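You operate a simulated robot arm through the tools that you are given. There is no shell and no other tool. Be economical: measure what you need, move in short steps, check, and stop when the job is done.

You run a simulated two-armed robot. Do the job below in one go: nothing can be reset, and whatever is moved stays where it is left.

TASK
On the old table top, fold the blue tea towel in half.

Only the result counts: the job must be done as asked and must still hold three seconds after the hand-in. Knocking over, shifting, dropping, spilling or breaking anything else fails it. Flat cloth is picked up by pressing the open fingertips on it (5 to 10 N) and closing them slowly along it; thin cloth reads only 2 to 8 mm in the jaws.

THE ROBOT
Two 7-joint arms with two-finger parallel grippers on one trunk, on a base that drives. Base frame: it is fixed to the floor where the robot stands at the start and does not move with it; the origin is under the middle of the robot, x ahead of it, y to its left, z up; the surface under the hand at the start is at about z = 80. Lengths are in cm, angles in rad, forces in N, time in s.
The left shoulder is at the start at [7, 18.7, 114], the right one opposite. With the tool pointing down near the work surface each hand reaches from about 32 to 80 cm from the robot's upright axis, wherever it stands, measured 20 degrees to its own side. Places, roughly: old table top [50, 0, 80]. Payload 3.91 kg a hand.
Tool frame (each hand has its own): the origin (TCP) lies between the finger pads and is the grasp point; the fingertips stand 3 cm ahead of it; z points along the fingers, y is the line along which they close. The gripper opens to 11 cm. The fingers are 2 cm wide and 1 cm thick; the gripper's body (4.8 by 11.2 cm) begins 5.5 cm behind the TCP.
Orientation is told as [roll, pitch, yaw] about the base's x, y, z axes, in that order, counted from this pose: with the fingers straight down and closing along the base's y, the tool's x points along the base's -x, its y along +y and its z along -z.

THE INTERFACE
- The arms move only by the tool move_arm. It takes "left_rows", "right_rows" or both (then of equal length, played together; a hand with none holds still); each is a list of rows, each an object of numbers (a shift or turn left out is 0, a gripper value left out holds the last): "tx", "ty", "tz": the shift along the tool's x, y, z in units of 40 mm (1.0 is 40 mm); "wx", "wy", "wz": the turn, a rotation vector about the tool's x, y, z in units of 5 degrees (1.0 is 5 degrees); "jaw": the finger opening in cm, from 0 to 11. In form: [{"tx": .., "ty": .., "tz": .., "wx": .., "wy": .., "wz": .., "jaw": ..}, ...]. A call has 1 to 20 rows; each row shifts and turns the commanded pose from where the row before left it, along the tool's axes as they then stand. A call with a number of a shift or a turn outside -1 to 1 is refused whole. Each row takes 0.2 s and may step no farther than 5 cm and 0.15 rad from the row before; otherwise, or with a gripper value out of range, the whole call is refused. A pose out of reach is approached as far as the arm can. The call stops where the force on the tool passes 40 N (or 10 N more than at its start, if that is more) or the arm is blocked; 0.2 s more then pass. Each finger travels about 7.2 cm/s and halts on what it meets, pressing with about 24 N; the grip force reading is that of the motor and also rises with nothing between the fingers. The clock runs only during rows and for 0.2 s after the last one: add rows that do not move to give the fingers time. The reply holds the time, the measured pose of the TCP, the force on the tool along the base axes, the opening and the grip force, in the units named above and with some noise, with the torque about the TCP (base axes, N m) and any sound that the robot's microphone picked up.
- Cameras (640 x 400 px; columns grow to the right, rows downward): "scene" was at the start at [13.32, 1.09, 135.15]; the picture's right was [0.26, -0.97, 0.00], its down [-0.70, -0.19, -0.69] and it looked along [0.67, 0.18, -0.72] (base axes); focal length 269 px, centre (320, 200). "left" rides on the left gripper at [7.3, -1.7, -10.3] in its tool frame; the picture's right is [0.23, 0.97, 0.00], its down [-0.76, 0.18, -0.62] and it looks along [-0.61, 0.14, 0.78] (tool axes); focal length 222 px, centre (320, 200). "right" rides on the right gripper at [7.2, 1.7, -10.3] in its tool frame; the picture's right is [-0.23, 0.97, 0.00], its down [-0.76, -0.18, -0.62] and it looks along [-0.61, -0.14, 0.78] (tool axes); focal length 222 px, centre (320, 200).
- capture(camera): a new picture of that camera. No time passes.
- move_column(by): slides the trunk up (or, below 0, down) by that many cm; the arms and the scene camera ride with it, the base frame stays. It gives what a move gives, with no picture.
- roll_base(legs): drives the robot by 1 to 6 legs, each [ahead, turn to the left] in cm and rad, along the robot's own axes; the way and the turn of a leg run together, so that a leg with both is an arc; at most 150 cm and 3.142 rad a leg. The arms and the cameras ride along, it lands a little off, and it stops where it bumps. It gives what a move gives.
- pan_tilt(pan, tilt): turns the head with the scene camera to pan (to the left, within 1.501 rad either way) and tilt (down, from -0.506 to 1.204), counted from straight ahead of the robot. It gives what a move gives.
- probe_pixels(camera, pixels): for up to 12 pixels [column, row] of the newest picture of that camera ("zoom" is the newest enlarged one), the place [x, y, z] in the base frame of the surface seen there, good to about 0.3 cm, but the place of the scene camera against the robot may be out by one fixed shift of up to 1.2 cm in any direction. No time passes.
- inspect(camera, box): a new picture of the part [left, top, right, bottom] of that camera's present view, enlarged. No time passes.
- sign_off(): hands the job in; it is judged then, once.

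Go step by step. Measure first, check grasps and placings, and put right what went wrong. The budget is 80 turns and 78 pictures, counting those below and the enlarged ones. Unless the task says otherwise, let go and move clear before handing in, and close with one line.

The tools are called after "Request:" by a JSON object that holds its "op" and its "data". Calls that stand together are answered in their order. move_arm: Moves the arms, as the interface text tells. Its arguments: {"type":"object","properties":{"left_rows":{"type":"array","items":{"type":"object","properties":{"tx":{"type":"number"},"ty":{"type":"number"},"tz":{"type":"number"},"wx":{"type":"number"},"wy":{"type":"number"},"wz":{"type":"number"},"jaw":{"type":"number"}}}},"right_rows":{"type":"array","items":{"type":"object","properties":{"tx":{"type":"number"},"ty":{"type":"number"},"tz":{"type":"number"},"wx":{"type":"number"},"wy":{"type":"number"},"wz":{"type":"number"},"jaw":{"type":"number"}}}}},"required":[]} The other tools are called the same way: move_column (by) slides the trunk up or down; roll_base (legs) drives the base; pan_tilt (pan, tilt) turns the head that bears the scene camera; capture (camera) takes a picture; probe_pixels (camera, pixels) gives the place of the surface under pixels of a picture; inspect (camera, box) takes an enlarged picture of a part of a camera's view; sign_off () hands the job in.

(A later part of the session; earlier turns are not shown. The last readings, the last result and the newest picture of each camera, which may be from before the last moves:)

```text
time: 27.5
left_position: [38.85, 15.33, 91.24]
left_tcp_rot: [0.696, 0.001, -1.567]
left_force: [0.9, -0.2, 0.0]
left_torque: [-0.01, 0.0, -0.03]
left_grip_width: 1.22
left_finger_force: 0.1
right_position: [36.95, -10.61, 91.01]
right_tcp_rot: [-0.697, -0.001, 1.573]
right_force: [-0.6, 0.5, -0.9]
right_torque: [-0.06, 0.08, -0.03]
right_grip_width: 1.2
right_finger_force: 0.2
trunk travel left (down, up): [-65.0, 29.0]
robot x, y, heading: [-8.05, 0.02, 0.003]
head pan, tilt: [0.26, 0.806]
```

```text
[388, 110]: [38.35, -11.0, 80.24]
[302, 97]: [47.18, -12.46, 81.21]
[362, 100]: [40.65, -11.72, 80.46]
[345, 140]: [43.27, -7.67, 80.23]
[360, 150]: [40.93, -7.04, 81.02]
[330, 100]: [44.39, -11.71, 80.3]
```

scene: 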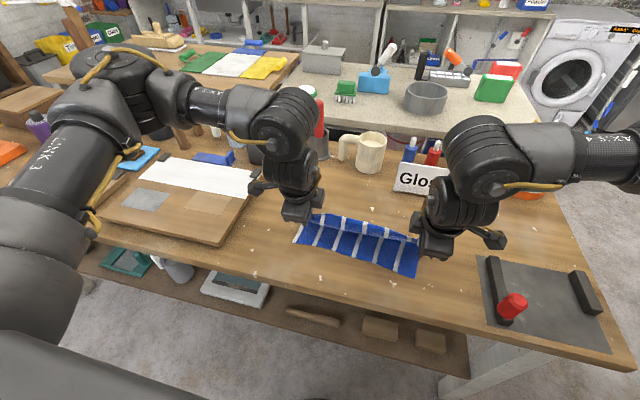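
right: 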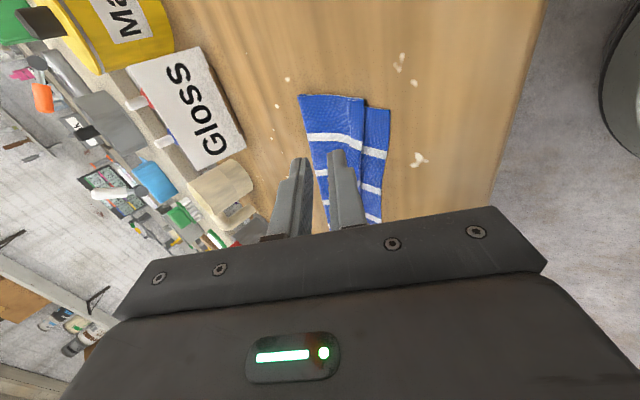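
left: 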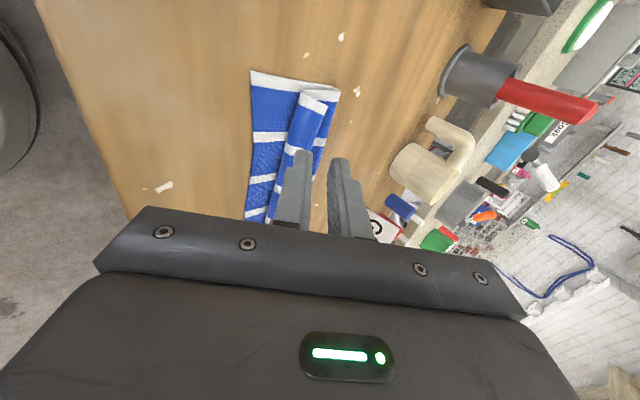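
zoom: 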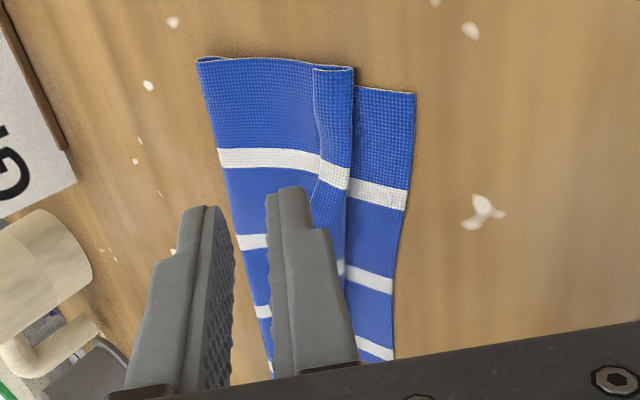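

The hem rolled back on top: left ridge x≈44.7 with edge at 48, right ridge ≈40.7 with edge ≈42.6. I will unroll it by pressing the closed fingertips lightly on the hem's edge and dragging toward the robot, so first I position just above it.

Request:
{"op": "move_arm", "data": {"left_rows": [{"ty": 0.116, "tz": 0.57, "jaw": 0}, {"ty": 0.116, "tz": 0.57}, {"ty": 0.116, "tz": 0.57}, {"ty": 0.116, "tz": 0.57}, {}], "right_rows": [{"ty": 0.037, "tz": 0.423, "jaw": 0}, {"ty": 0.037, "tz": 0.423}, {"ty": 0.037, "tz": 0.423}, {"ty": 0.037, "tz": 0.423}, {}]}}

Request:
{"op": "inspect", "data": {"camera": "left", "box": [220, 50, 420, 230]}}

Request:
{"op": "inspect", "data": {"camera": "right", "box": [230, 70, 430, 250]}}

```text
time: 28.7
left_position: [46.0, 15.22, 85.47]
left_tcp_rot: [0.698, 0.001, -1.569]
left_force: [0.2, 0.8, 0.6]
left_torque: [-0.01, 0.01, -0.01]
left_grip_width: 0.0
left_finger_force: 23.8
right_position: [40.82, -10.6, 85.5]
right_tcp_rot: [-0.697, -0.001, 1.572]
right_force: [-0.3, 0.0, 0.1]
right_torque: [0.02, 0.02, -0.01]
right_grip_width: 0.0
right_finger_force: 24.2
trunk travel left (down, up): [-65.0, 29.0]
robot x, y, heading: [-7.56, 0.0, -0.002]
head pan, tilt: [0.26, 0.806]
```

```text
2.22 times, centred on (320, 140) of left
```

zoom: 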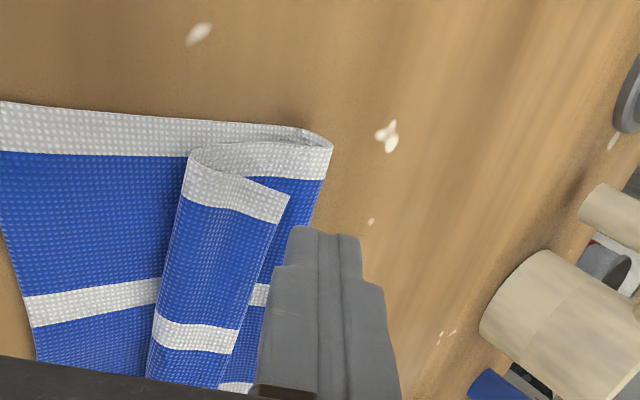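

```text
2.22 times, centred on (330, 160) of right
```

zoom: 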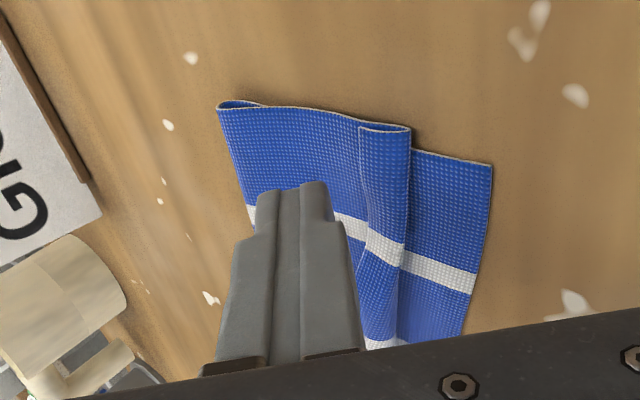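

I probe the hem edges in these views to set the press points exactly.

Request:
{"op": "probe_pixels", "data": {"camera": "left", "pixels": [[348, 140], [345, 152], [331, 185], [305, 117], [300, 150], [287, 205]]}}

Request:
{"op": "probe_pixels", "data": {"camera": "right", "pixels": [[394, 130], [395, 160], [392, 185], [412, 150], [411, 190]]}}

```text
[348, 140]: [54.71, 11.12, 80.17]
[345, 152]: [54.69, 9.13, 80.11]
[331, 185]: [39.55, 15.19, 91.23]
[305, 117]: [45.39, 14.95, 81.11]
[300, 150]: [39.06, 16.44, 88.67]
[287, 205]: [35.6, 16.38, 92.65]
```

```text
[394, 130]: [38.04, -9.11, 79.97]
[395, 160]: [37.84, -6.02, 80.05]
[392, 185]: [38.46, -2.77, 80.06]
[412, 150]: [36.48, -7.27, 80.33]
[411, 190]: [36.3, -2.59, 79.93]
```

Request:
{"op": "probe_pixels", "data": {"camera": "left", "pixels": [[305, 138], [298, 155], [292, 175], [263, 121], [256, 150], [325, 115]]}}

Request:
{"op": "probe_pixels", "data": {"camera": "right", "pixels": [[350, 130], [351, 150], [351, 178], [369, 131], [367, 165], [287, 118]]}}

```text
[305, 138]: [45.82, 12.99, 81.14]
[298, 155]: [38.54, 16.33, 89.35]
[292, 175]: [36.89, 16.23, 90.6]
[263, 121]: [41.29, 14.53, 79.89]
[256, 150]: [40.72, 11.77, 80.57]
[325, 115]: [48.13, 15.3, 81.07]
```

```text
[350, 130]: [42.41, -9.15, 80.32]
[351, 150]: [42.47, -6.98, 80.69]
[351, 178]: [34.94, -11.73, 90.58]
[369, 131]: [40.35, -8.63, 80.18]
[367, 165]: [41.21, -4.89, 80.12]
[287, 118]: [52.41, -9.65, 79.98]
```

The probes refer to the last captured pictures, so I take fresh ones.

Request:
{"op": "capture", "data": {"camera": "left"}}

Request:
{"op": "probe_pixels", "data": {"camera": "left", "pixels": [[303, 141], [296, 158], [289, 180], [262, 121], [252, 160], [322, 118]]}}

Request:
{"op": "probe_pixels", "data": {"camera": "zoom", "pixels": [[366, 133], [364, 200], [362, 245], [404, 140], [400, 210], [225, 110]]}}

```text
37 pictures are left
```

left: 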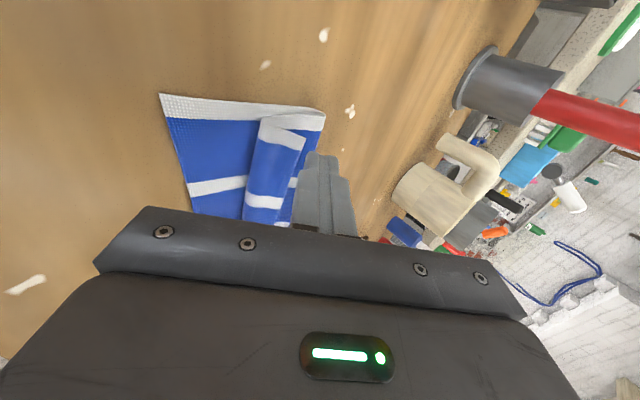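

```text
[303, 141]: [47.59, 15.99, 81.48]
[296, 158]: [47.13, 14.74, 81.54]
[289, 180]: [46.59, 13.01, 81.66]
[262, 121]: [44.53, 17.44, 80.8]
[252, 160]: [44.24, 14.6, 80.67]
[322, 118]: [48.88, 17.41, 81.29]
```

```text
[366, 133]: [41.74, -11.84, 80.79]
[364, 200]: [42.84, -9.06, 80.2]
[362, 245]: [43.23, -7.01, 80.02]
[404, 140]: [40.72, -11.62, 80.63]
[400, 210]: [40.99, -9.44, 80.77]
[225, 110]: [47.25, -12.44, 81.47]
```

The left hem edge stands about 1 cm above the flap at (47.2, z 81.5), and the right edge lies at x≈42.4. I lower onto both hems just inside the edge.

Request:
{"op": "move_arm", "data": {"left_rows": [{"ty": -0.077, "tz": -0.064}, {"ty": -0.075, "tz": 0.09}, {"ty": -0.075, "tz": 0.09}, {"ty": -0.05, "tz": 0.06}, {}], "right_rows": [{}, {"ty": 0.1, "tz": 0.12}, {"ty": 0.1, "tz": 0.12}, {"ty": 0.05, "tz": 0.06}, {}]}}

Request:
{"op": "capture", "data": {"camera": "left"}}

Request:
{"op": "capture", "data": {"camera": "right"}}

```text
time: 29.9
left_position: [45.69, 15.2, 84.25]
left_tcp_rot: [0.698, -0.001, -1.569]
left_force: [-0.3, 0.1, 0.6]
left_torque: [0.0, 0.0, -0.01]
left_grip_width: 0.0
left_finger_force: 24.4
right_position: [40.98, -10.69, 83.79]
right_tcp_rot: [-0.696, -0.001, 1.572]
right_force: [0.3, 0.1, 0.3]
right_torque: [0.05, 0.0, 0.01]
right_grip_width: 0.0
right_finger_force: 23.6
trunk travel left (down, up): [-65.0, 29.0]
robot x, y, heading: [-8.19, -0.38, 0.007]
head pan, tilt: [0.26, 0.806]
```

```text
36 pictures are left
```

left: 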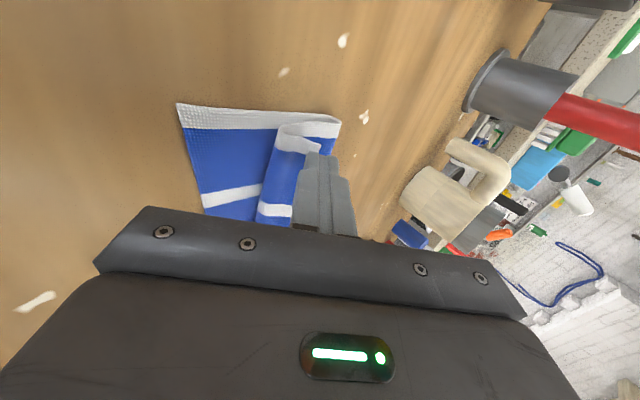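

```text
35 pictures are left
```

right: 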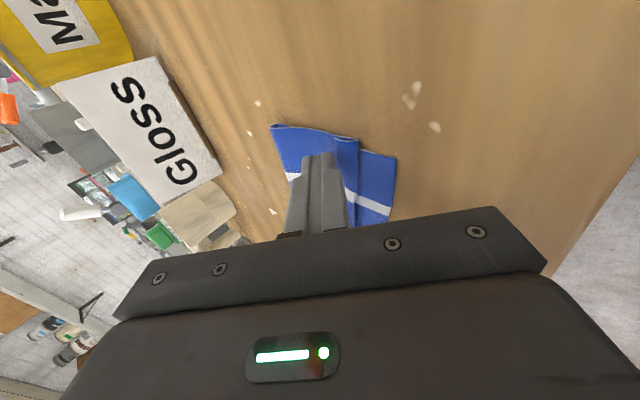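

No contact force yet. I lower in small steps until light contact.

Request:
{"op": "move_arm", "data": {"left_rows": [{"ty": -0.032, "tz": 0.038}, {"ty": -0.032, "tz": 0.038}, {"ty": -0.016, "tz": 0.019}, {}], "right_rows": [{"ty": 0.016, "tz": 0.019}, {"ty": 0.016, "tz": 0.019}, {"ty": 0.016, "tz": 0.019}, {}]}}

```text
time: 30.9
left_position: [45.55, 15.3, 83.69]
left_tcp_rot: [0.696, 0.001, -1.569]
left_force: [0.4, -0.2, 0.3]
left_torque: [-0.02, 0.03, 0.0]
left_grip_width: 0.0
left_finger_force: 23.8
right_position: [40.86, -10.71, 83.56]
right_tcp_rot: [-0.699, -0.001, 1.572]
right_force: [-0.5, 0.1, 0.6]
right_torque: [-0.02, -0.03, -0.02]
right_grip_width: 0.0
right_finger_force: 24.0
trunk travel left (down, up): [-65.0, 29.0]
robot x, y, heading: [-8.48, -0.62, 0.003]
head pan, tilt: [0.26, 0.806]
```

Request:
{"op": "move_arm", "data": {"left_rows": [{"ty": -0.016, "tz": 0.019}, {"ty": -0.016, "tz": 0.019}, {"ty": -0.016, "tz": 0.019}, {}], "right_rows": [{"ty": 0.012, "tz": 0.014}, {"ty": 0.012, "tz": 0.014}, {"ty": 0.012, "tz": 0.014}, {}]}}

Request:
{"op": "inspect", "data": {"camera": "left", "box": [220, 50, 420, 230]}}

Request:
{"op": "inspect", "data": {"camera": "right", "box": [230, 70, 430, 250]}}

```text
time: 31.9
left_position: [45.73, 15.39, 83.33]
left_tcp_rot: [0.698, -0.001, -1.569]
left_force: [-0.2, -0.5, 1.0]
left_torque: [0.0, -0.03, 0.06]
left_grip_width: 0.0
left_finger_force: 24.2
right_position: [40.86, -10.57, 83.36]
right_tcp_rot: [-0.698, 0.0, 1.573]
right_force: [0.0, -0.2, 1.0]
right_torque: [0.03, 0.0, 0.02]
right_grip_width: 0.01
right_finger_force: 24.6
trunk travel left (down, up): [-65.0, 29.0]
robot x, y, heading: [-8.01, -0.0, 0.004]
head pan, tilt: [0.26, 0.806]
```

```text
2.22 times, centred on (320, 140) of left
```

zoom: 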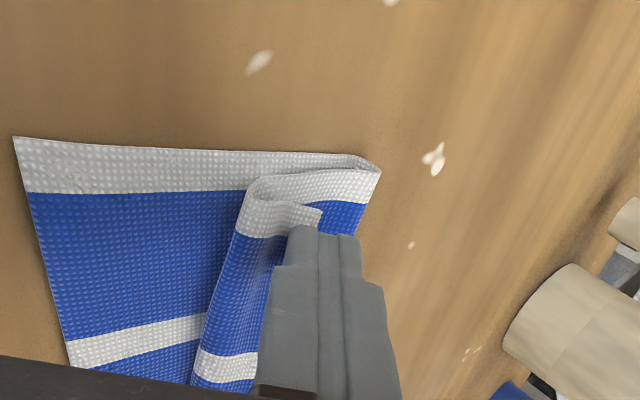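

```text
2.22 times, centred on (330, 160) of right
```

zoom: 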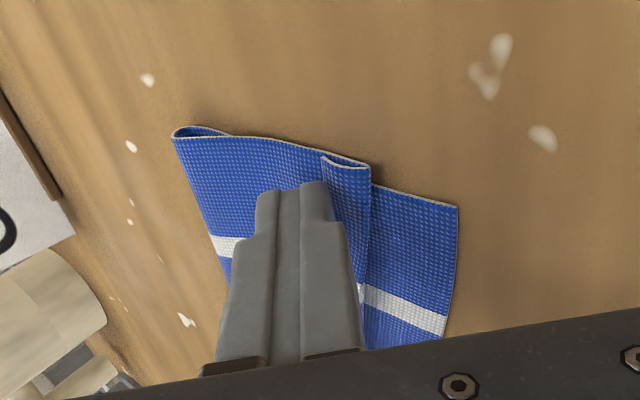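

Both tips rest on the hems with ~1 N. I press slightly more and drag 3 cm toward the robot.

Request:
{"op": "move_arm", "data": {"left_rows": [{"ty": -0.02, "tz": 0.024}, {"ty": -0.096, "tz": -0.08}, {"ty": -0.096, "tz": -0.08}, {"ty": -0.096, "tz": -0.08}, {"ty": -0.096, "tz": -0.08}, {"ty": -0.096, "tz": -0.08}, {"ty": -0.096, "tz": -0.08}], "right_rows": [{"ty": 0.02, "tz": 0.024}, {"ty": 0.096, "tz": -0.08}, {"ty": 0.096, "tz": -0.08}, {"ty": 0.096, "tz": -0.08}, {"ty": 0.096, "tz": -0.08}, {"ty": 0.096, "tz": -0.08}, {"ty": 0.096, "tz": -0.08}]}}

Request:
{"op": "capture", "data": {"camera": "left"}}

Request:
{"op": "capture", "data": {"camera": "right"}}

```text
time: 33.5
left_position: [42.69, 15.3, 83.23]
left_tcp_rot: [0.698, 0.0, -1.57]
left_force: [2.2, -0.2, 8.1]
left_torque: [-0.01, -0.14, 0.02]
left_grip_width: 0.02
left_finger_force: 24.3
right_position: [37.82, -10.81, 83.28]
right_tcp_rot: [-0.699, 0.002, 1.572]
right_force: [0.8, -0.3, 1.3]
right_torque: [-0.04, -0.05, -0.02]
right_grip_width: 0.0
right_finger_force: 24.1
trunk travel left (down, up): [-65.0, 29.0]
robot x, y, heading: [-7.94, -0.08, -0.002]
head pan, tilt: [0.26, 0.806]
```

```text
32 pictures are left
```

left: 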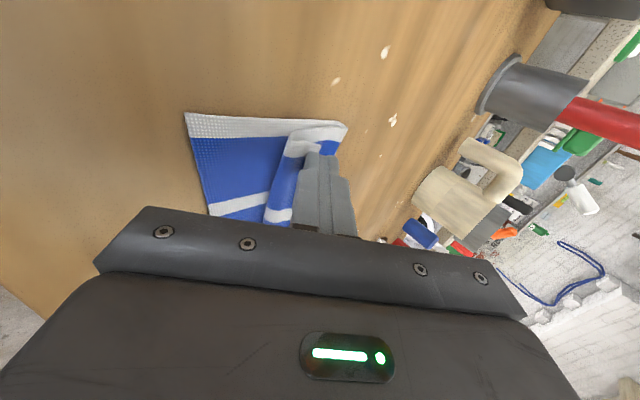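

```text
31 pictures are left
```

right: 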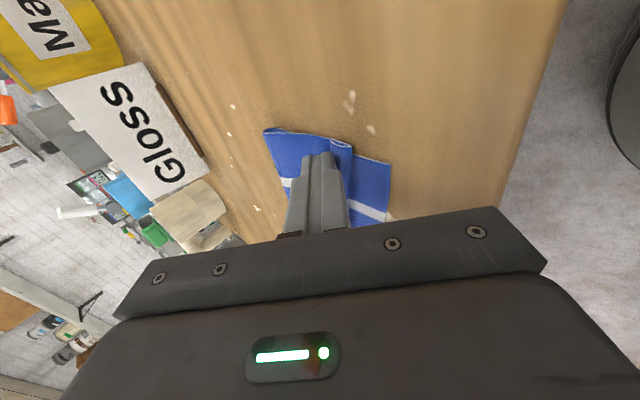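

The drag only slid the whole towel about 3 cm toward the robot (table friction is low), so I will re-pinch the hem's free edge instead. I lift, bring the hands upright, open to 2.5 cm and look.

Request:
{"op": "move_arm", "data": {"left_rows": [{"ty": 0.16, "tz": -0.19}, {"ty": 0.32, "tz": -0.38}, {"ty": 0.32, "tz": -0.38, "jaw": 2.5}, {"wx": 1}, {"wx": 1}, {"wx": 1}, {"wx": 1}, {"wx": 1}, {"wx": 1}, {"wx": 1}, {"wx": 1}, {}], "right_rows": [{"ty": -0.16, "tz": -0.19}, {"ty": -0.32, "tz": -0.38}, {"ty": -0.32, "tz": -0.38, "jaw": 2.5}, {"wx": -1}, {"wx": -1}, {"wx": -1}, {"wx": -1}, {"wx": -1}, {"wx": -1}, {"wx": -1}, {"wx": -1}, {}]}}

Request:
{"op": "capture", "data": {"camera": "left"}}

Request:
{"op": "capture", "data": {"camera": "right"}}

```text
time: 36.1
left_position: [42.77, 15.25, 88.25]
left_tcp_rot: [0.0, 0.0, -1.569]
left_force: [0.2, 0.2, 0.2]
left_torque: [0.01, -0.01, -0.01]
left_grip_width: 2.5
left_finger_force: 0.0
right_position: [37.93, -10.58, 88.24]
right_tcp_rot: [0.002, 0.0, 1.574]
right_force: [1.6, 0.2, 0.6]
right_torque: [-0.05, -0.02, -0.01]
right_grip_width: 2.48
right_finger_force: 0.2
trunk travel left (down, up): [-65.0, 29.0]
robot x, y, heading: [-8.23, 0.07, 0.0]
head pan, tilt: [0.26, 0.806]
```

```text
30 pictures are left
```

left: 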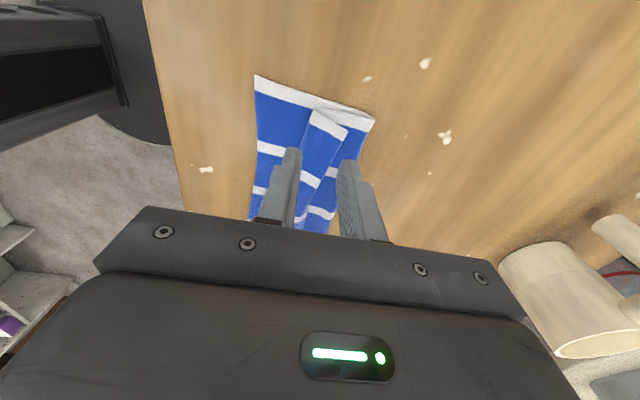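

```text
29 pictures are left
```

right: 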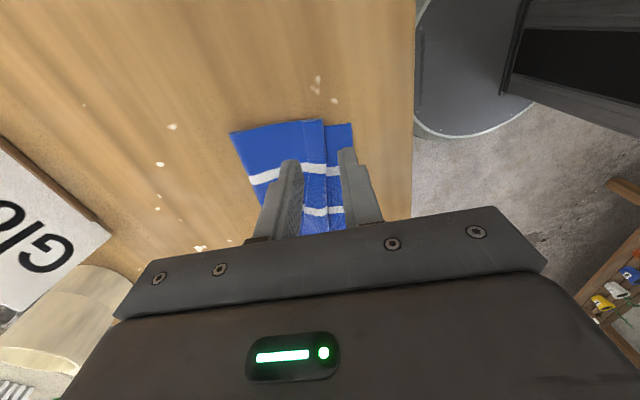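

I probe the layout: near corners, crease, ridge and hem edge on both sides.

Request:
{"op": "probe_pixels", "data": {"camera": "left", "pixels": [[257, 78], [371, 119], [316, 112], [345, 131], [338, 150], [330, 165], [308, 150], [355, 130]]}}

Request:
{"op": "probe_pixels", "data": {"camera": "right", "pixels": [[350, 126], [234, 134], [322, 124], [312, 130], [300, 125], [290, 140], [324, 160]]}}

Request:
{"op": "inspect", "data": {"camera": "right", "box": [220, 100, 380, 240]}}

```text
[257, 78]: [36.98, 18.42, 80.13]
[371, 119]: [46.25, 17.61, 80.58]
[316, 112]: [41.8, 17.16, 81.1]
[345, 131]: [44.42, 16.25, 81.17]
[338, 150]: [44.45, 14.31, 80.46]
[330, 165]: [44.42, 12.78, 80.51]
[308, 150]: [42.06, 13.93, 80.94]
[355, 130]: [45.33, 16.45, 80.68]
```

```text
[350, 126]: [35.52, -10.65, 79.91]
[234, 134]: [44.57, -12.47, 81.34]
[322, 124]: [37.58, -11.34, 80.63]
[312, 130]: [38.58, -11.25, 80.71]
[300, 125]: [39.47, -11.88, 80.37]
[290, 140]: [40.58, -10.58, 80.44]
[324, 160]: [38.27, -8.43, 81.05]
```

```text
2.86 times, centred on (300, 170) of right
```

zoom: 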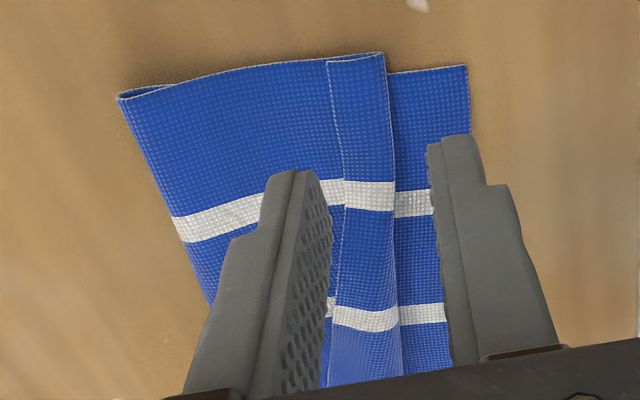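

Left hem spans x 41.9–44.4, right hem 37.5–39.3. I set the jaws to straddle each hem edge with the inner finger on the hem, and descend near contact.

Request:
{"op": "move_arm", "data": {"left_rows": [{"ty": 0.28, "jaw": 1.6}, {"tz": 0.5}, {"tz": 0.5}, {"tz": 0.05}, {"tz": 0.03}, {}], "right_rows": [{"ty": -0.24, "jaw": 1.4}, {"tz": 0.5}, {"tz": 0.5}, {"tz": 0.05}, {"tz": 0.03}, {}]}}

Request:
{"op": "inspect", "data": {"camera": "left", "box": [240, 80, 400, 240]}}

Request:
{"op": "inspect", "data": {"camera": "right", "box": [240, 80, 400, 240]}}

```text
time: 37.5
left_position: [43.89, 15.31, 83.84]
left_tcp_rot: [-0.002, 0.002, -1.569]
left_force: [-0.3, 0.7, 0.2]
left_torque: [0.0, 0.02, -0.02]
left_grip_width: 1.58
left_finger_force: 0.0
right_position: [38.84, -10.67, 83.77]
right_tcp_rot: [0.0, 0.0, 1.571]
right_force: [0.8, 0.3, -0.4]
right_torque: [0.01, 0.01, -0.02]
right_grip_width: 1.41
right_finger_force: 0.1
trunk travel left (down, up): [-65.0, 29.0]
robot x, y, heading: [-7.92, -0.23, -0.002]
head pan, tilt: [0.26, 0.806]
```

```text
2.50 times, centred on (320, 160) of left
```

zoom: 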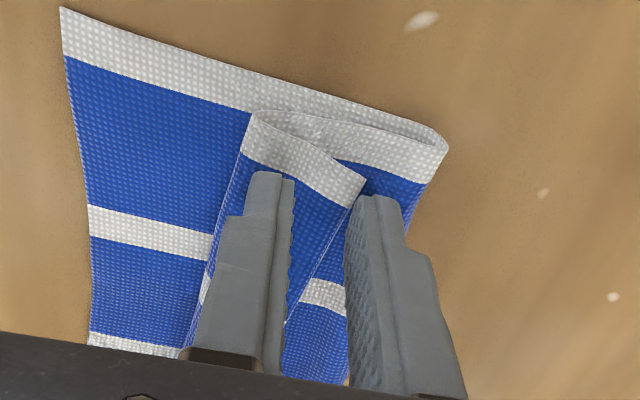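

```text
2.50 times, centred on (320, 160) of right
```

zoom: 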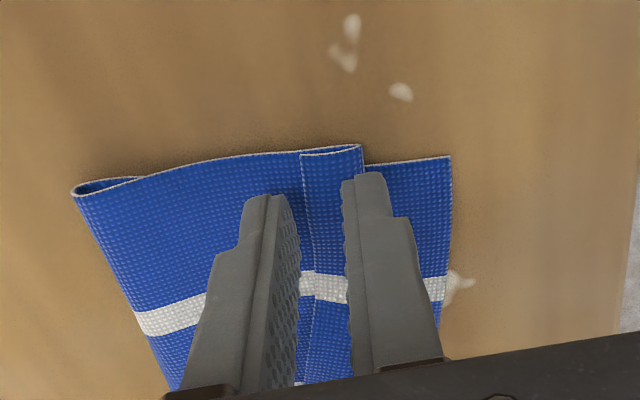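

Both jaws straddle the hem edge well. I press down gently.

Request:
{"op": "move_arm", "data": {"left_rows": [{"tz": 0.03}, {"tz": 0.03}, {"tz": 0.02}, {}], "right_rows": [{"tz": 0.03}, {"tz": 0.03}, {"tz": 0.02}, {}]}}

```text
time: 38.5
left_position: [43.77, 15.23, 83.57]
left_tcp_rot: [0.0, 0.0, -1.569]
left_force: [0.3, -0.2, -0.8]
left_torque: [0.0, -0.02, -0.01]
left_grip_width: 1.61
left_finger_force: 0.0
right_position: [38.86, -10.62, 83.58]
right_tcp_rot: [0.003, -0.002, 1.571]
right_force: [0.2, 0.3, -0.2]
right_torque: [0.01, 0.02, -0.01]
right_grip_width: 1.41
right_finger_force: 0.0
trunk travel left (down, up): [-65.0, 29.0]
robot x, y, heading: [-8.41, -0.04, 0.0]
head pan, tilt: [0.26, 0.806]
```

Request:
{"op": "move_arm", "data": {"left_rows": [{"tz": 0.025}, {"tz": 0.02}, {}], "right_rows": [{"tz": 0.025}, {"tz": 0.02}, {}]}}

```text
time: 39.3
left_position: [43.73, 15.3, 83.31]
left_tcp_rot: [-0.002, 0.001, -1.568]
left_force: [-0.5, -0.3, 1.6]
left_torque: [0.01, 0.02, -0.02]
left_grip_width: 1.59
left_finger_force: 0.0
right_position: [38.9, -10.7, 83.34]
right_tcp_rot: [0.0, -0.001, 1.574]
right_force: [0.1, 0.3, 0.6]
right_torque: [0.0, -0.02, 0.01]
right_grip_width: 1.4
right_finger_force: 0.0
trunk travel left (down, up): [-65.0, 29.0]
robot x, y, heading: [-8.13, -0.33, -0.001]
head pan, tilt: [0.26, 0.806]
```

Light contact on both (about 1 N), ideal for taking only the top layer. I close slowly, then lift 2 cm.

Request:
{"op": "move_arm", "data": {"left_rows": [{"tz": 0.01, "jaw": 1.4}, {"jaw": 1.2}, {"jaw": 1.0}, {"jaw": 0.8}, {"jaw": 0.6}, {"jaw": 0.4}, {"jaw": 0.2}, {"jaw": 0}, {}, {}, {"tz": -0.15}, {"tz": -0.2}, {"tz": -0.2}, {}], "right_rows": [{"tz": 0.02, "jaw": 1.3}, {"jaw": 1.1}, {"jaw": 0.9}, {"jaw": 0.7}, {"jaw": 0.5}, {"jaw": 0.3}, {"jaw": 0.15}, {"jaw": 0}, {}, {}, {"tz": -0.15}, {"tz": -0.2}, {"tz": -0.2}, {}]}}

Request:
{"op": "inspect", "data": {"camera": "left", "box": [240, 80, 400, 240]}}

Request:
{"op": "inspect", "data": {"camera": "right", "box": [240, 80, 400, 240]}}

```text
time: 42.3
left_position: [43.77, 15.24, 85.58]
left_tcp_rot: [-0.002, 0.001, -1.57]
left_force: [0.0, -1.2, -0.6]
left_torque: [0.01, 0.02, 0.02]
left_grip_width: 0.13
left_finger_force: 24.0
right_position: [38.86, -10.65, 85.45]
right_tcp_rot: [0.0, 0.001, 1.571]
right_force: [0.4, -0.5, 0.3]
right_torque: [-0.01, -0.01, -0.01]
right_grip_width: 0.01
right_finger_force: 23.4
trunk travel left (down, up): [-65.0, 29.0]
robot x, y, heading: [-7.98, -0.54, -0.005]
head pan, tilt: [0.26, 0.806]
```

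```text
2.50 times, centred on (320, 160) of left
```

zoom: 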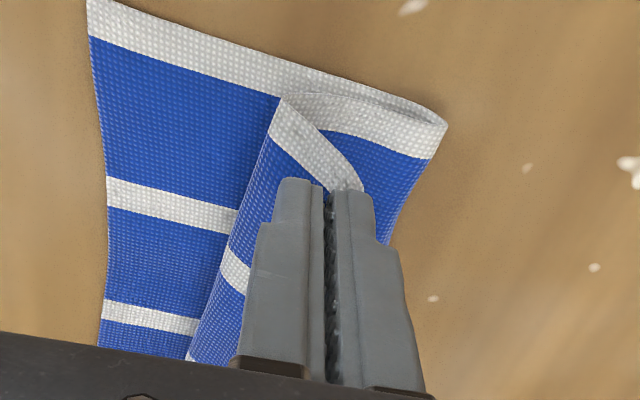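

```text
2.50 times, centred on (320, 160) of right
```

zoom: 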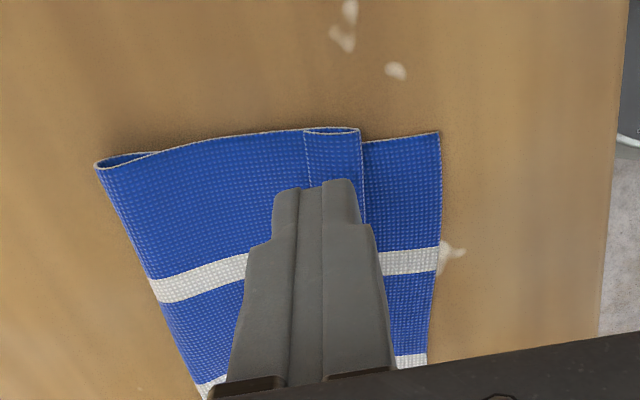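

Left caught just the hem layer (0.13 cm), but the right missed (0.01). I retry on the right with more pressure while the left holds still.

Request:
{"op": "move_arm", "data": {"right_rows": [{"jaw": 1.5}, {}, {"tz": 0.25}, {"tz": 0.2}, {"tz": 0.1}, {"tz": 0.03}, {"tz": 0.02}, {}]}}

Request:
{"op": "inspect", "data": {"camera": "right", "box": [240, 80, 400, 240]}}

```text
time: 44.1
left_position: [43.7, 15.33, 85.64]
left_tcp_rot: [0.0, 0.001, -1.569]
left_force: [-0.7, 0.4, -0.1]
left_torque: [0.03, 0.0, -0.05]
left_grip_width: 0.14
left_finger_force: 24.2
right_position: [38.92, -10.75, 83.21]
right_tcp_rot: [-0.002, 0.001, 1.572]
right_force: [0.9, -2.0, 18.2]
right_torque: [-0.07, 0.02, 0.02]
right_grip_width: 1.49
right_finger_force: 0.0
trunk travel left (down, up): [-65.0, 29.0]
robot x, y, heading: [-8.19, 0.24, 0.001]
head pan, tilt: [0.26, 0.806]
```

```text
2.50 times, centred on (320, 160) of right
```

zoom: 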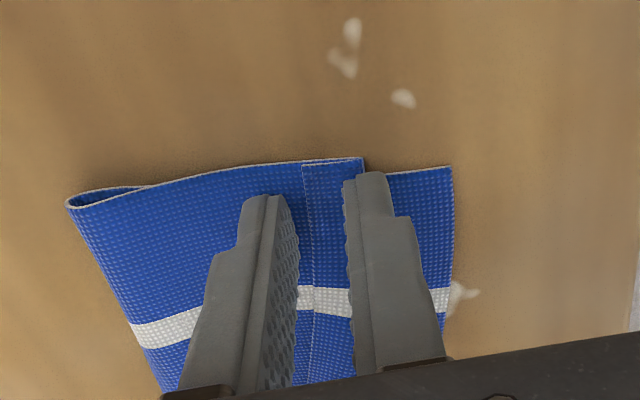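

18 N is too much and the inner finger sits half off the ridge. I ease up, narrow the jaw to 1.2 and then close with about 6 N.

Request:
{"op": "move_arm", "data": {"right_rows": [{"tz": -0.1}, {"jaw": 1.2, "ty": -0.03}, {"tz": 0.07}, {}]}}

```text
time: 45.1
left_position: [43.82, 15.16, 85.62]
left_tcp_rot: [0.0, 0.002, -1.57]
left_force: [-0.3, -0.6, -0.6]
left_torque: [0.0, 0.02, 0.0]
left_grip_width: 0.14
left_finger_force: 24.3
right_position: [38.92, -10.66, 83.22]
right_tcp_rot: [-0.001, -0.001, 1.573]
right_force: [-1.4, -1.7, 9.0]
right_torque: [-0.04, 0.09, 0.03]
right_grip_width: 1.24
right_finger_force: 0.4
trunk travel left (down, up): [-65.0, 29.0]
robot x, y, heading: [-8.05, 0.23, -0.003]
head pan, tilt: [0.26, 0.806]
```

Request:
{"op": "move_arm", "data": {"right_rows": [{"tz": -0.01}, {"jaw": 1.1}, {"jaw": 0.95}, {"jaw": 0.8}, {"jaw": 0.65}, {"jaw": 0.5}, {"jaw": 0.35}, {"jaw": 0.2}, {"jaw": 0}, {}, {}, {"tz": -0.15}, {"tz": -0.2}, {"tz": -0.2}, {}]}}

Request:
{"op": "inspect", "data": {"camera": "right", "box": [240, 80, 400, 240]}}

```text
time: 48.3
left_position: [43.84, 15.38, 85.53]
left_tcp_rot: [-0.003, 0.001, -1.57]
left_force: [-1.2, 0.5, -0.8]
left_torque: [-0.02, -0.01, 0.0]
left_grip_width: 0.15
left_finger_force: 24.1
right_position: [39.08, -10.66, 85.44]
right_tcp_rot: [0.0, 0.0, 1.572]
right_force: [0.4, -0.4, -0.3]
right_torque: [0.0, 0.04, 0.0]
right_grip_width: 0.17
right_finger_force: 24.1
trunk travel left (down, up): [-65.0, 29.0]
robot x, y, heading: [-8.1, 0.09, 0.002]
head pan, tilt: [0.26, 0.806]
```

```text
2.50 times, centred on (320, 160) of right
```

zoom: 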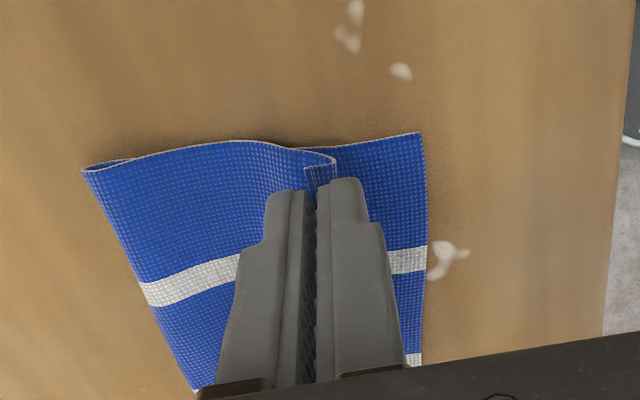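

Both hands now hold only the hem's edge. I raise to unroll the flap fully, then arc toward the near edge (37.0 left / 35.5 right) with tension, stopping at about 150° to check.

Request:
{"op": "move_arm", "data": {"left_rows": [{"ty": 0.16, "tz": -0.3325}, {"ty": 0.16, "tz": -0.3325}, {"ty": 0.16, "tz": -0.3325}, {"ty": 0.16, "tz": -0.3325}, {"ty": 0.16, "tz": -0.3325}, {}, {}, {"ty": -0.455, "tz": 0.038, "wx": -1}, {"ty": -0.453, "tz": 0.071, "wx": -1}, {"ty": -0.445, "tz": 0.104, "wx": -1}, {"ty": -0.435, "tz": 0.137, "wx": -1}, {"ty": -0.418, "tz": 0.167, "wx": -1}, {"ty": -0.405, "tz": 0.2, "wx": -1}, {}], "right_rows": [{"ty": -0.315, "tz": -0.333}, {"ty": -0.315, "tz": -0.333}, {"ty": -0.315, "tz": -0.333}, {"ty": -0.315, "tz": -0.333}, {"ty": -0.315, "tz": -0.333}, {}, {}, {"ty": 0.455, "tz": 0.038, "wx": 1}, {"ty": 0.453, "tz": 0.071, "wx": 1}, {"ty": 0.445, "tz": 0.104, "wx": 1}, {"ty": 0.435, "tz": 0.137, "wx": 1}, {"ty": 0.418, "tz": 0.167, "wx": 1}, {"ty": 0.405, "tz": 0.2, "wx": 1}, {}]}}

Request:
{"op": "capture", "data": {"camera": "left"}}

Request:
{"op": "capture", "data": {"camera": "right"}}

```text
time: 51.3
left_position: [37.74, 15.35, 87.24]
left_tcp_rot: [0.523, 0.0, -1.57]
left_force: [1.0, -0.2, -0.1]
left_torque: [0.01, 0.03, 0.01]
left_grip_width: 0.13
left_finger_force: 24.2
right_position: [35.99, -10.73, 87.21]
right_tcp_rot: [-0.524, 0.0, 1.572]
right_force: [-0.3, 0.4, 0.3]
right_torque: [-0.02, 0.06, 0.02]
right_grip_width: 0.21
right_finger_force: 23.7
trunk travel left (down, up): [-65.0, 29.0]
robot x, y, heading: [-8.52, -0.1, -0.002]
head pan, tilt: [0.26, 0.806]
```

```text
21 pictures are left
```

left: 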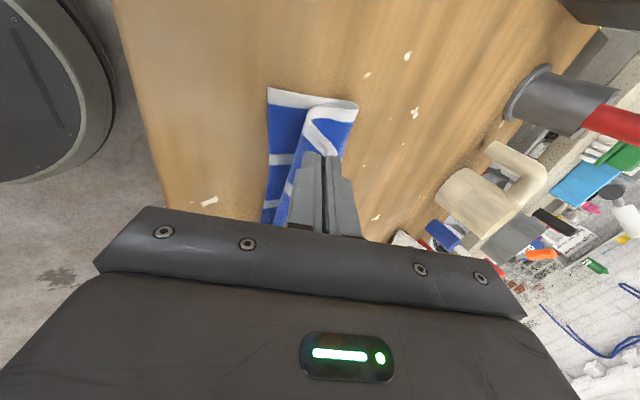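

```text
20 pictures are left
```

right: 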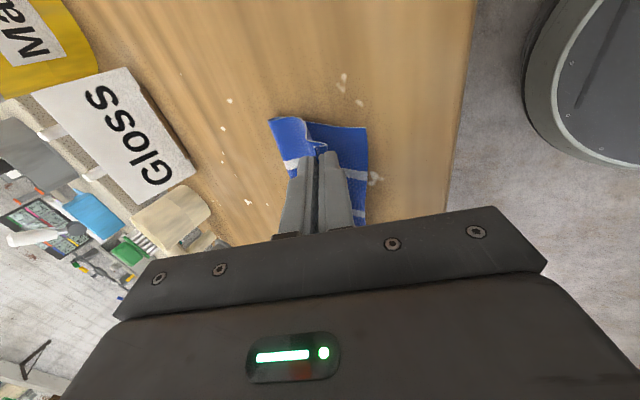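

Request:
{"op": "probe_pixels", "data": {"camera": "left", "pixels": [[270, 91], [353, 104], [308, 112], [322, 125], [335, 115], [318, 145]]}}

Request:
{"op": "probe_pixels", "data": {"camera": "right", "pixels": [[365, 132], [273, 122], [309, 130], [305, 145], [325, 146]]}}

Request:
{"op": "inspect", "data": {"camera": "left", "box": [250, 70, 390, 200]}}

Request:
{"op": "inspect", "data": {"camera": "right", "box": [250, 90, 390, 220]}}

```text
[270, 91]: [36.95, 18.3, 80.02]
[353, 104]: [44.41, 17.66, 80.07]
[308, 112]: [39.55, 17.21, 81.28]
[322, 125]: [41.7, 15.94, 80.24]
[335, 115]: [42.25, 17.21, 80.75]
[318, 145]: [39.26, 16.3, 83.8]
```

```text
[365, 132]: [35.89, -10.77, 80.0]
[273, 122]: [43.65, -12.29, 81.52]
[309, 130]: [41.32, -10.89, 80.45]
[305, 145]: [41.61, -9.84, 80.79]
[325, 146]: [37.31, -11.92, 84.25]
```

```text
3.08 times, centred on (320, 135) of left
```

zoom: 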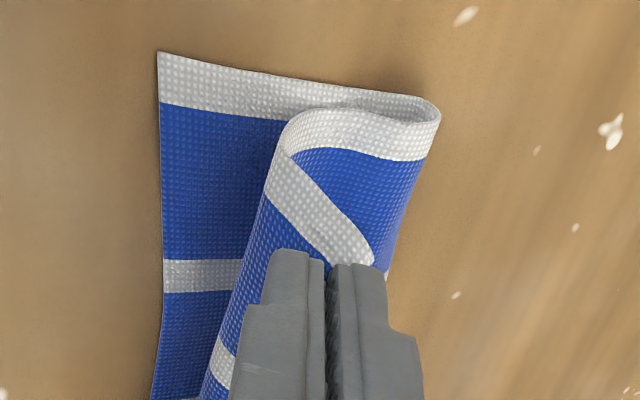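

```text
3.08 times, centred on (320, 155) of right
```

zoom: 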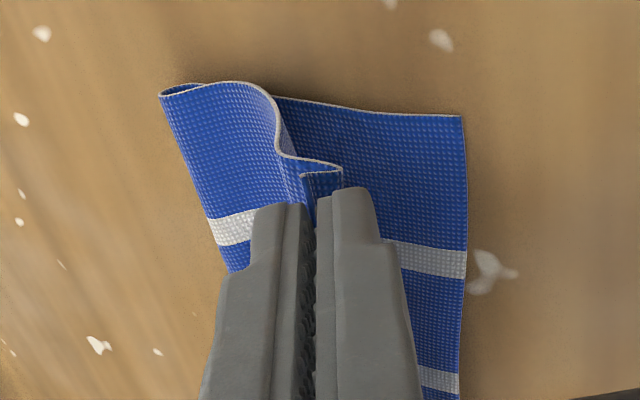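

The flap is slack (crease only ≈45/43.7), so it folds under the hand again. I go back up until the cloth is taut above x≈47 and come down on a larger radius, stopping at about 135°.

Request:
{"op": "move_arm", "data": {"left_rows": [{"ty": 0.408, "tz": -0.018}, {"ty": 0.408, "tz": -0.018}, {"ty": 0.408, "tz": -0.018}, {"ty": 0.408, "tz": -0.018}, {"ty": 0.408, "tz": -0.018}, {"ty": 0.408, "tz": -0.018}, {}, {}, {"ty": -0.39, "tz": -0.144}, {"ty": -0.39, "tz": -0.144, "wx": -1}, {"ty": -0.465, "tz": -0.103, "wx": -1}, {"ty": -0.409, "tz": -0.073}, {"ty": -0.414}, {}], "right_rows": [{"ty": -0.427, "tz": -0.0065}, {"ty": -0.427, "tz": -0.0065}, {"ty": -0.427, "tz": -0.0065}, {"ty": -0.427, "tz": -0.0065}, {"ty": -0.427, "tz": -0.0065}, {"ty": -0.427, "tz": -0.0065}, {}, {}, {"ty": 0.39, "tz": -0.144}, {"ty": 0.39, "tz": -0.144, "wx": 1}, {"ty": 0.465, "tz": -0.103, "wx": 1}, {"ty": 0.409, "tz": -0.073}, {"ty": 0.414}, {}]}}

Request:
{"op": "capture", "data": {"camera": "left"}}

Request:
{"op": "capture", "data": {"camera": "right"}}

```text
time: 54.3
left_position: [38.19, 15.31, 89.23]
left_tcp_rot: [0.695, 0.001, -1.57]
left_force: [0.4, 0.8, -1.6]
left_torque: [-0.02, 0.0, -0.01]
left_grip_width: 0.16
left_finger_force: 24.5
right_position: [37.03, -10.78, 89.23]
right_tcp_rot: [-0.699, 0.0, 1.572]
right_force: [-1.1, 0.0, 0.0]
right_torque: [0.02, 0.02, 0.02]
right_grip_width: 0.18
right_finger_force: 23.9
trunk travel left (down, up): [-65.0, 29.0]
robot x, y, heading: [-7.86, -0.17, 0.002]
head pan, tilt: [0.26, 0.806]
```

```text
17 pictures are left
```

left: 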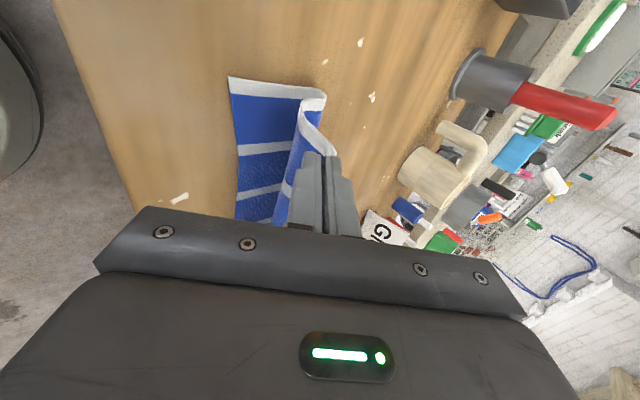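

```text
16 pictures are left
```

right: 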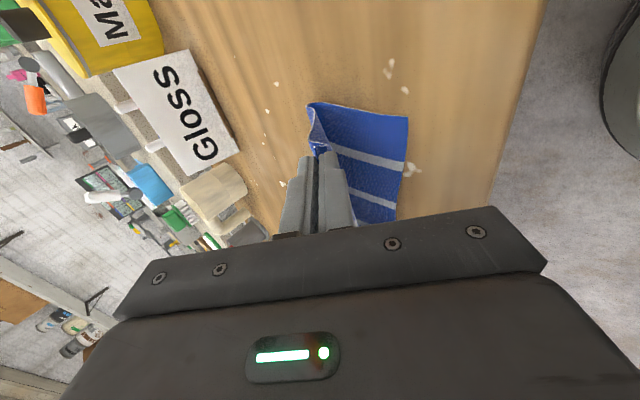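

Request:
{"op": "probe_pixels", "data": {"camera": "left", "pixels": [[231, 80], [323, 94], [302, 105], [318, 135]]}}

Request:
{"op": "probe_pixels", "data": {"camera": "right", "pixels": [[406, 119], [311, 105], [328, 118], [318, 140]]}}

Request:
{"op": "inspect", "data": {"camera": "left", "box": [220, 60, 380, 200]}}

```text
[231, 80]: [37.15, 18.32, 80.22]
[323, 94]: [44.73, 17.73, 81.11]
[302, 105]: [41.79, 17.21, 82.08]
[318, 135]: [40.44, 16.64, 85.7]
```

```text
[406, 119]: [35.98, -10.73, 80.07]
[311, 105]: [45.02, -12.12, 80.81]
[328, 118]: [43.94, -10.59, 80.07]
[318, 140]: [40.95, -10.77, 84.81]
```

```text
2.86 times, centred on (300, 130) of left
```

zoom: 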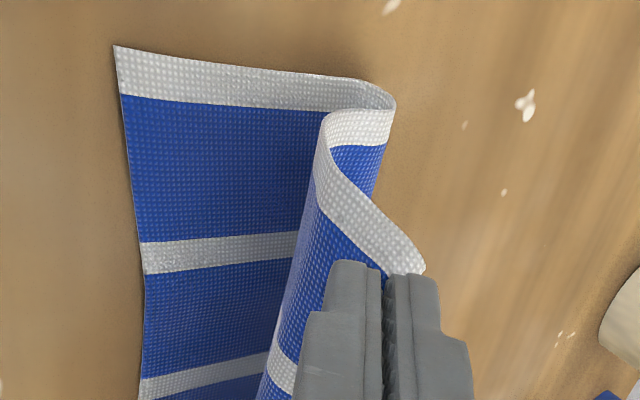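

The right side is good (crease ≈45.1 for near edge 36.0), but the left still has about 1 cm of slack. I re-tension only the left on a 9.9 cm radius.

Request:
{"op": "move_arm", "data": {"left_rows": [{"ty": 0.365, "tz": 0.04}, {"ty": 0.365, "tz": 0.04}, {"ty": 0.365, "tz": 0.04}, {"ty": 0.365, "tz": 0.04}, {}, {}, {"ty": -0.269, "tz": -0.0875}, {"ty": -0.269, "tz": -0.0875}, {"ty": -0.269, "tz": -0.0875}, {"ty": -0.269, "tz": -0.0875}, {}]}}

Request:
{"op": "capture", "data": {"camera": "left"}}

```text
time: 56.7
left_position: [38.83, 15.33, 90.95]
left_tcp_rot: [0.696, 0.001, -1.568]
left_force: [-0.1, -0.5, -0.6]
left_torque: [0.03, 0.03, -0.01]
left_grip_width: 0.11
left_finger_force: 23.8
right_position: [37.04, -10.5, 89.29]
right_tcp_rot: [-0.698, 0.002, 1.574]
right_force: [-0.7, -0.5, -0.2]
right_torque: [-0.01, 0.06, -0.03]
right_grip_width: 0.18
right_finger_force: 23.9
trunk travel left (down, up): [-65.0, 29.0]
robot x, y, heading: [-7.97, -0.12, -0.004]
head pan, tilt: [0.26, 0.806]
```

```text
14 pictures are left
```

left: 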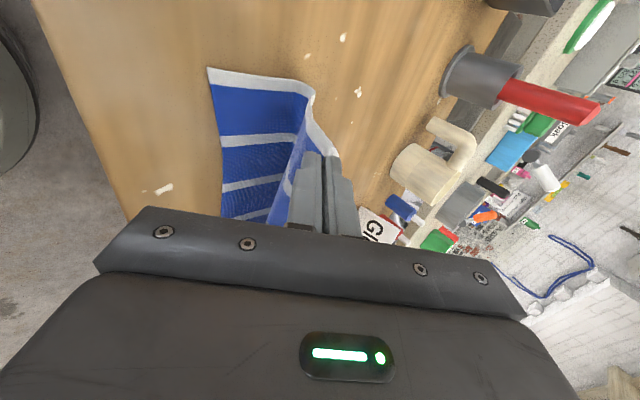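

Request:
{"op": "probe_pixels", "data": {"camera": "left", "pixels": [[210, 71], [311, 91], [305, 110], [322, 140], [260, 78]]}}

```text
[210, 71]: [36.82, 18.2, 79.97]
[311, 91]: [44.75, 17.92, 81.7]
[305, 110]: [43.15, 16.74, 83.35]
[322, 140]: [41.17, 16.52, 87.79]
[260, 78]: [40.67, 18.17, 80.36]
```

The left is now taut with the bend at ≈45, so both halves match. I lean the left a bit further over, then open both and withdraw along the finger axis so the flap drops toward the robot.

Request:
{"op": "move_arm", "data": {"left_rows": [{"ty": -0.322, "tz": -0.017}, {"ty": -0.322, "tz": -0.017}, {}, {"jaw": 1.6}, {"tz": -0.4}, {"tz": -0.7}, {"tz": -0.7}, {}, {}], "right_rows": [{}, {}, {}, {"jaw": 1.6}, {"tz": -0.4}, {"tz": -0.7}, {"tz": -0.7}, {}, {}]}}

Request:
{"op": "capture", "data": {"camera": "left"}}

Request:
{"op": "capture", "data": {"camera": "right"}}

```text
time: 58.7
left_position: [36.8, 15.08, 89.87]
left_tcp_rot: [0.697, 0.0, -1.57]
left_force: [-0.3, 0.1, 0.2]
left_torque: [0.0, 0.01, -0.03]
left_grip_width: 1.62
left_finger_force: 0.0
left hand out of reach, approached as far as the arm can: row 5, 6, 7
right_position: [34.04, -9.81, 93.08]
right_tcp_rot: [-0.688, 0.005, 1.582]
right_force: [-0.8, -0.2, 0.1]
right_torque: [0.01, 0.03, 0.03]
right_grip_width: 1.59
right_finger_force: 0.0
right hand out of reach, approached as far as the arm can: row 6, 7
trunk travel left (down, up): [-65.0, 29.0]
robot x, y, heading: [-7.6, -0.31, 0.001]
head pan, tilt: [0.26, 0.806]
```

```text
13 pictures are left
```

left: 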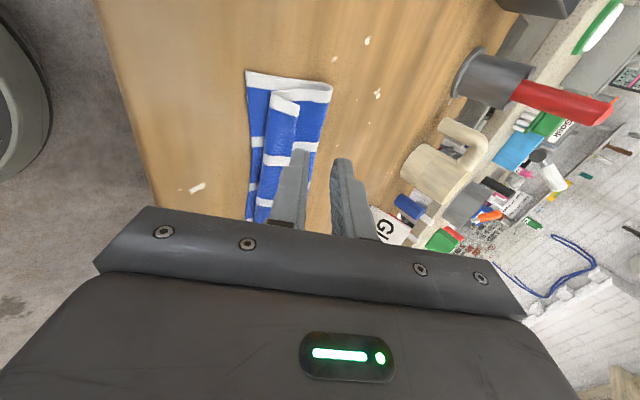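

```text
12 pictures are left
```

right: 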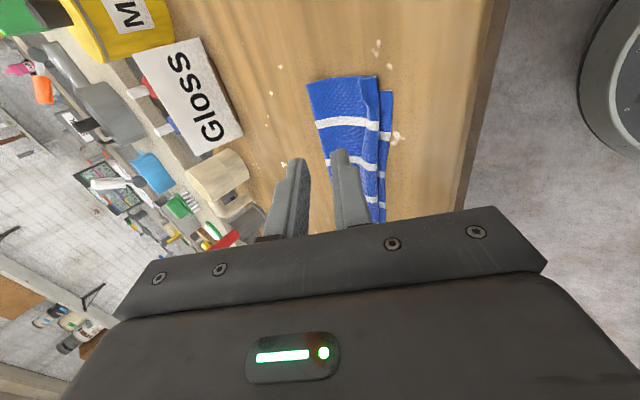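

The hem is still turned up on top, though the ridge is now closer to the near edge. I measure it.

Request:
{"op": "probe_pixels", "data": {"camera": "left", "pixels": [[248, 73], [331, 90], [272, 91], [298, 98], [297, 120], [295, 140], [266, 130]]}}

Request:
{"op": "probe_pixels", "data": {"camera": "right", "pixels": [[391, 93], [309, 83], [378, 78], [367, 85], [355, 95], [378, 130], [360, 140]]}}

Request:
{"op": "inspect", "data": {"camera": "right", "box": [290, 60, 410, 230]}}

```text
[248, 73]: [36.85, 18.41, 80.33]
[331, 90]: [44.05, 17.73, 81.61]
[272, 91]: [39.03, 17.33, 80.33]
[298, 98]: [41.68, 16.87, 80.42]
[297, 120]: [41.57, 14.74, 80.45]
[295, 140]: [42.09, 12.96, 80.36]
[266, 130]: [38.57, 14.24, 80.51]
```

```text
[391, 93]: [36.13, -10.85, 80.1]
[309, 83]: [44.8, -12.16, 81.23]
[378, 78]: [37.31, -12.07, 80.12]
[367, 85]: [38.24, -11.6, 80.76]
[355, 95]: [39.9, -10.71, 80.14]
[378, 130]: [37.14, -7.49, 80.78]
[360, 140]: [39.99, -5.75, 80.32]
```

```text
2.35 times, centred on (350, 145) of right
```

zoom: 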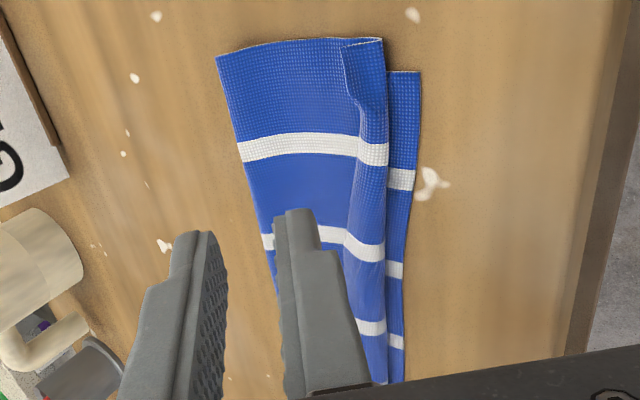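

If the hem is simply flipped over, its edge lands at ≈36.4 left / 35.8 right against the near edge 36.85 / 36.1, which is an even fold. I roll the base back 6 cm for reach, bring the hands upright and re-pinch the hem edges.

Request:
{"op": "roll_base", "data": {"legs": [[-6, 0]]}}

Request:
{"op": "move_arm", "data": {"left_rows": [{"wx": 1}, {"wx": 1}, {"wx": 1}, {"wx": 1}, {"wx": 1}, {"wx": 1}, {"wx": 1}, {"wx": 1}, {}], "right_rows": [{"wx": -1}, {"wx": -1}, {"wx": -1}, {"wx": -1}, {"wx": -1}, {"wx": -1}, {"wx": -1}, {"wx": -1}, {}]}}

```text
time: 59.6
left_position: [30.83, 15.01, 89.87]
left_tcp_rot: [0.699, -0.001, -1.569]
left_force: [0.1, -0.2, 0.2]
left_torque: [-0.02, -0.03, 0.01]
left_grip_width: 1.58
left_finger_force: 0.0
right_position: [28.16, -9.82, 93.11]
right_tcp_rot: [-0.687, 0.005, 1.582]
right_force: [-0.5, -0.1, -0.6]
right_torque: [-0.03, -0.05, -0.01]
right_grip_width: 1.6
right_finger_force: 0.0
trunk travel left (down, up): [-65.0, 29.0]
robot x, y, heading: [-13.68, -0.1, 0.004]
head pan, tilt: [0.26, 0.806]
```

```text
time: 61.6
left_position: [30.77, 15.17, 90.08]
left_tcp_rot: [-0.001, 0.001, -1.569]
left_force: [-0.7, 0.2, 0.0]
left_torque: [0.01, 0.02, 0.02]
left_grip_width: 1.6
left_finger_force: 0.0
right_position: [28.02, -9.68, 93.21]
right_tcp_rot: [0.012, 0.005, 1.583]
right_force: [0.1, -0.7, 0.1]
right_torque: [0.0, -0.03, 0.0]
right_grip_width: 1.59
right_finger_force: 0.0
trunk travel left (down, up): [-65.0, 29.0]
robot x, y, heading: [-13.83, 0.12, -0.006]
head pan, tilt: [0.26, 0.806]
```

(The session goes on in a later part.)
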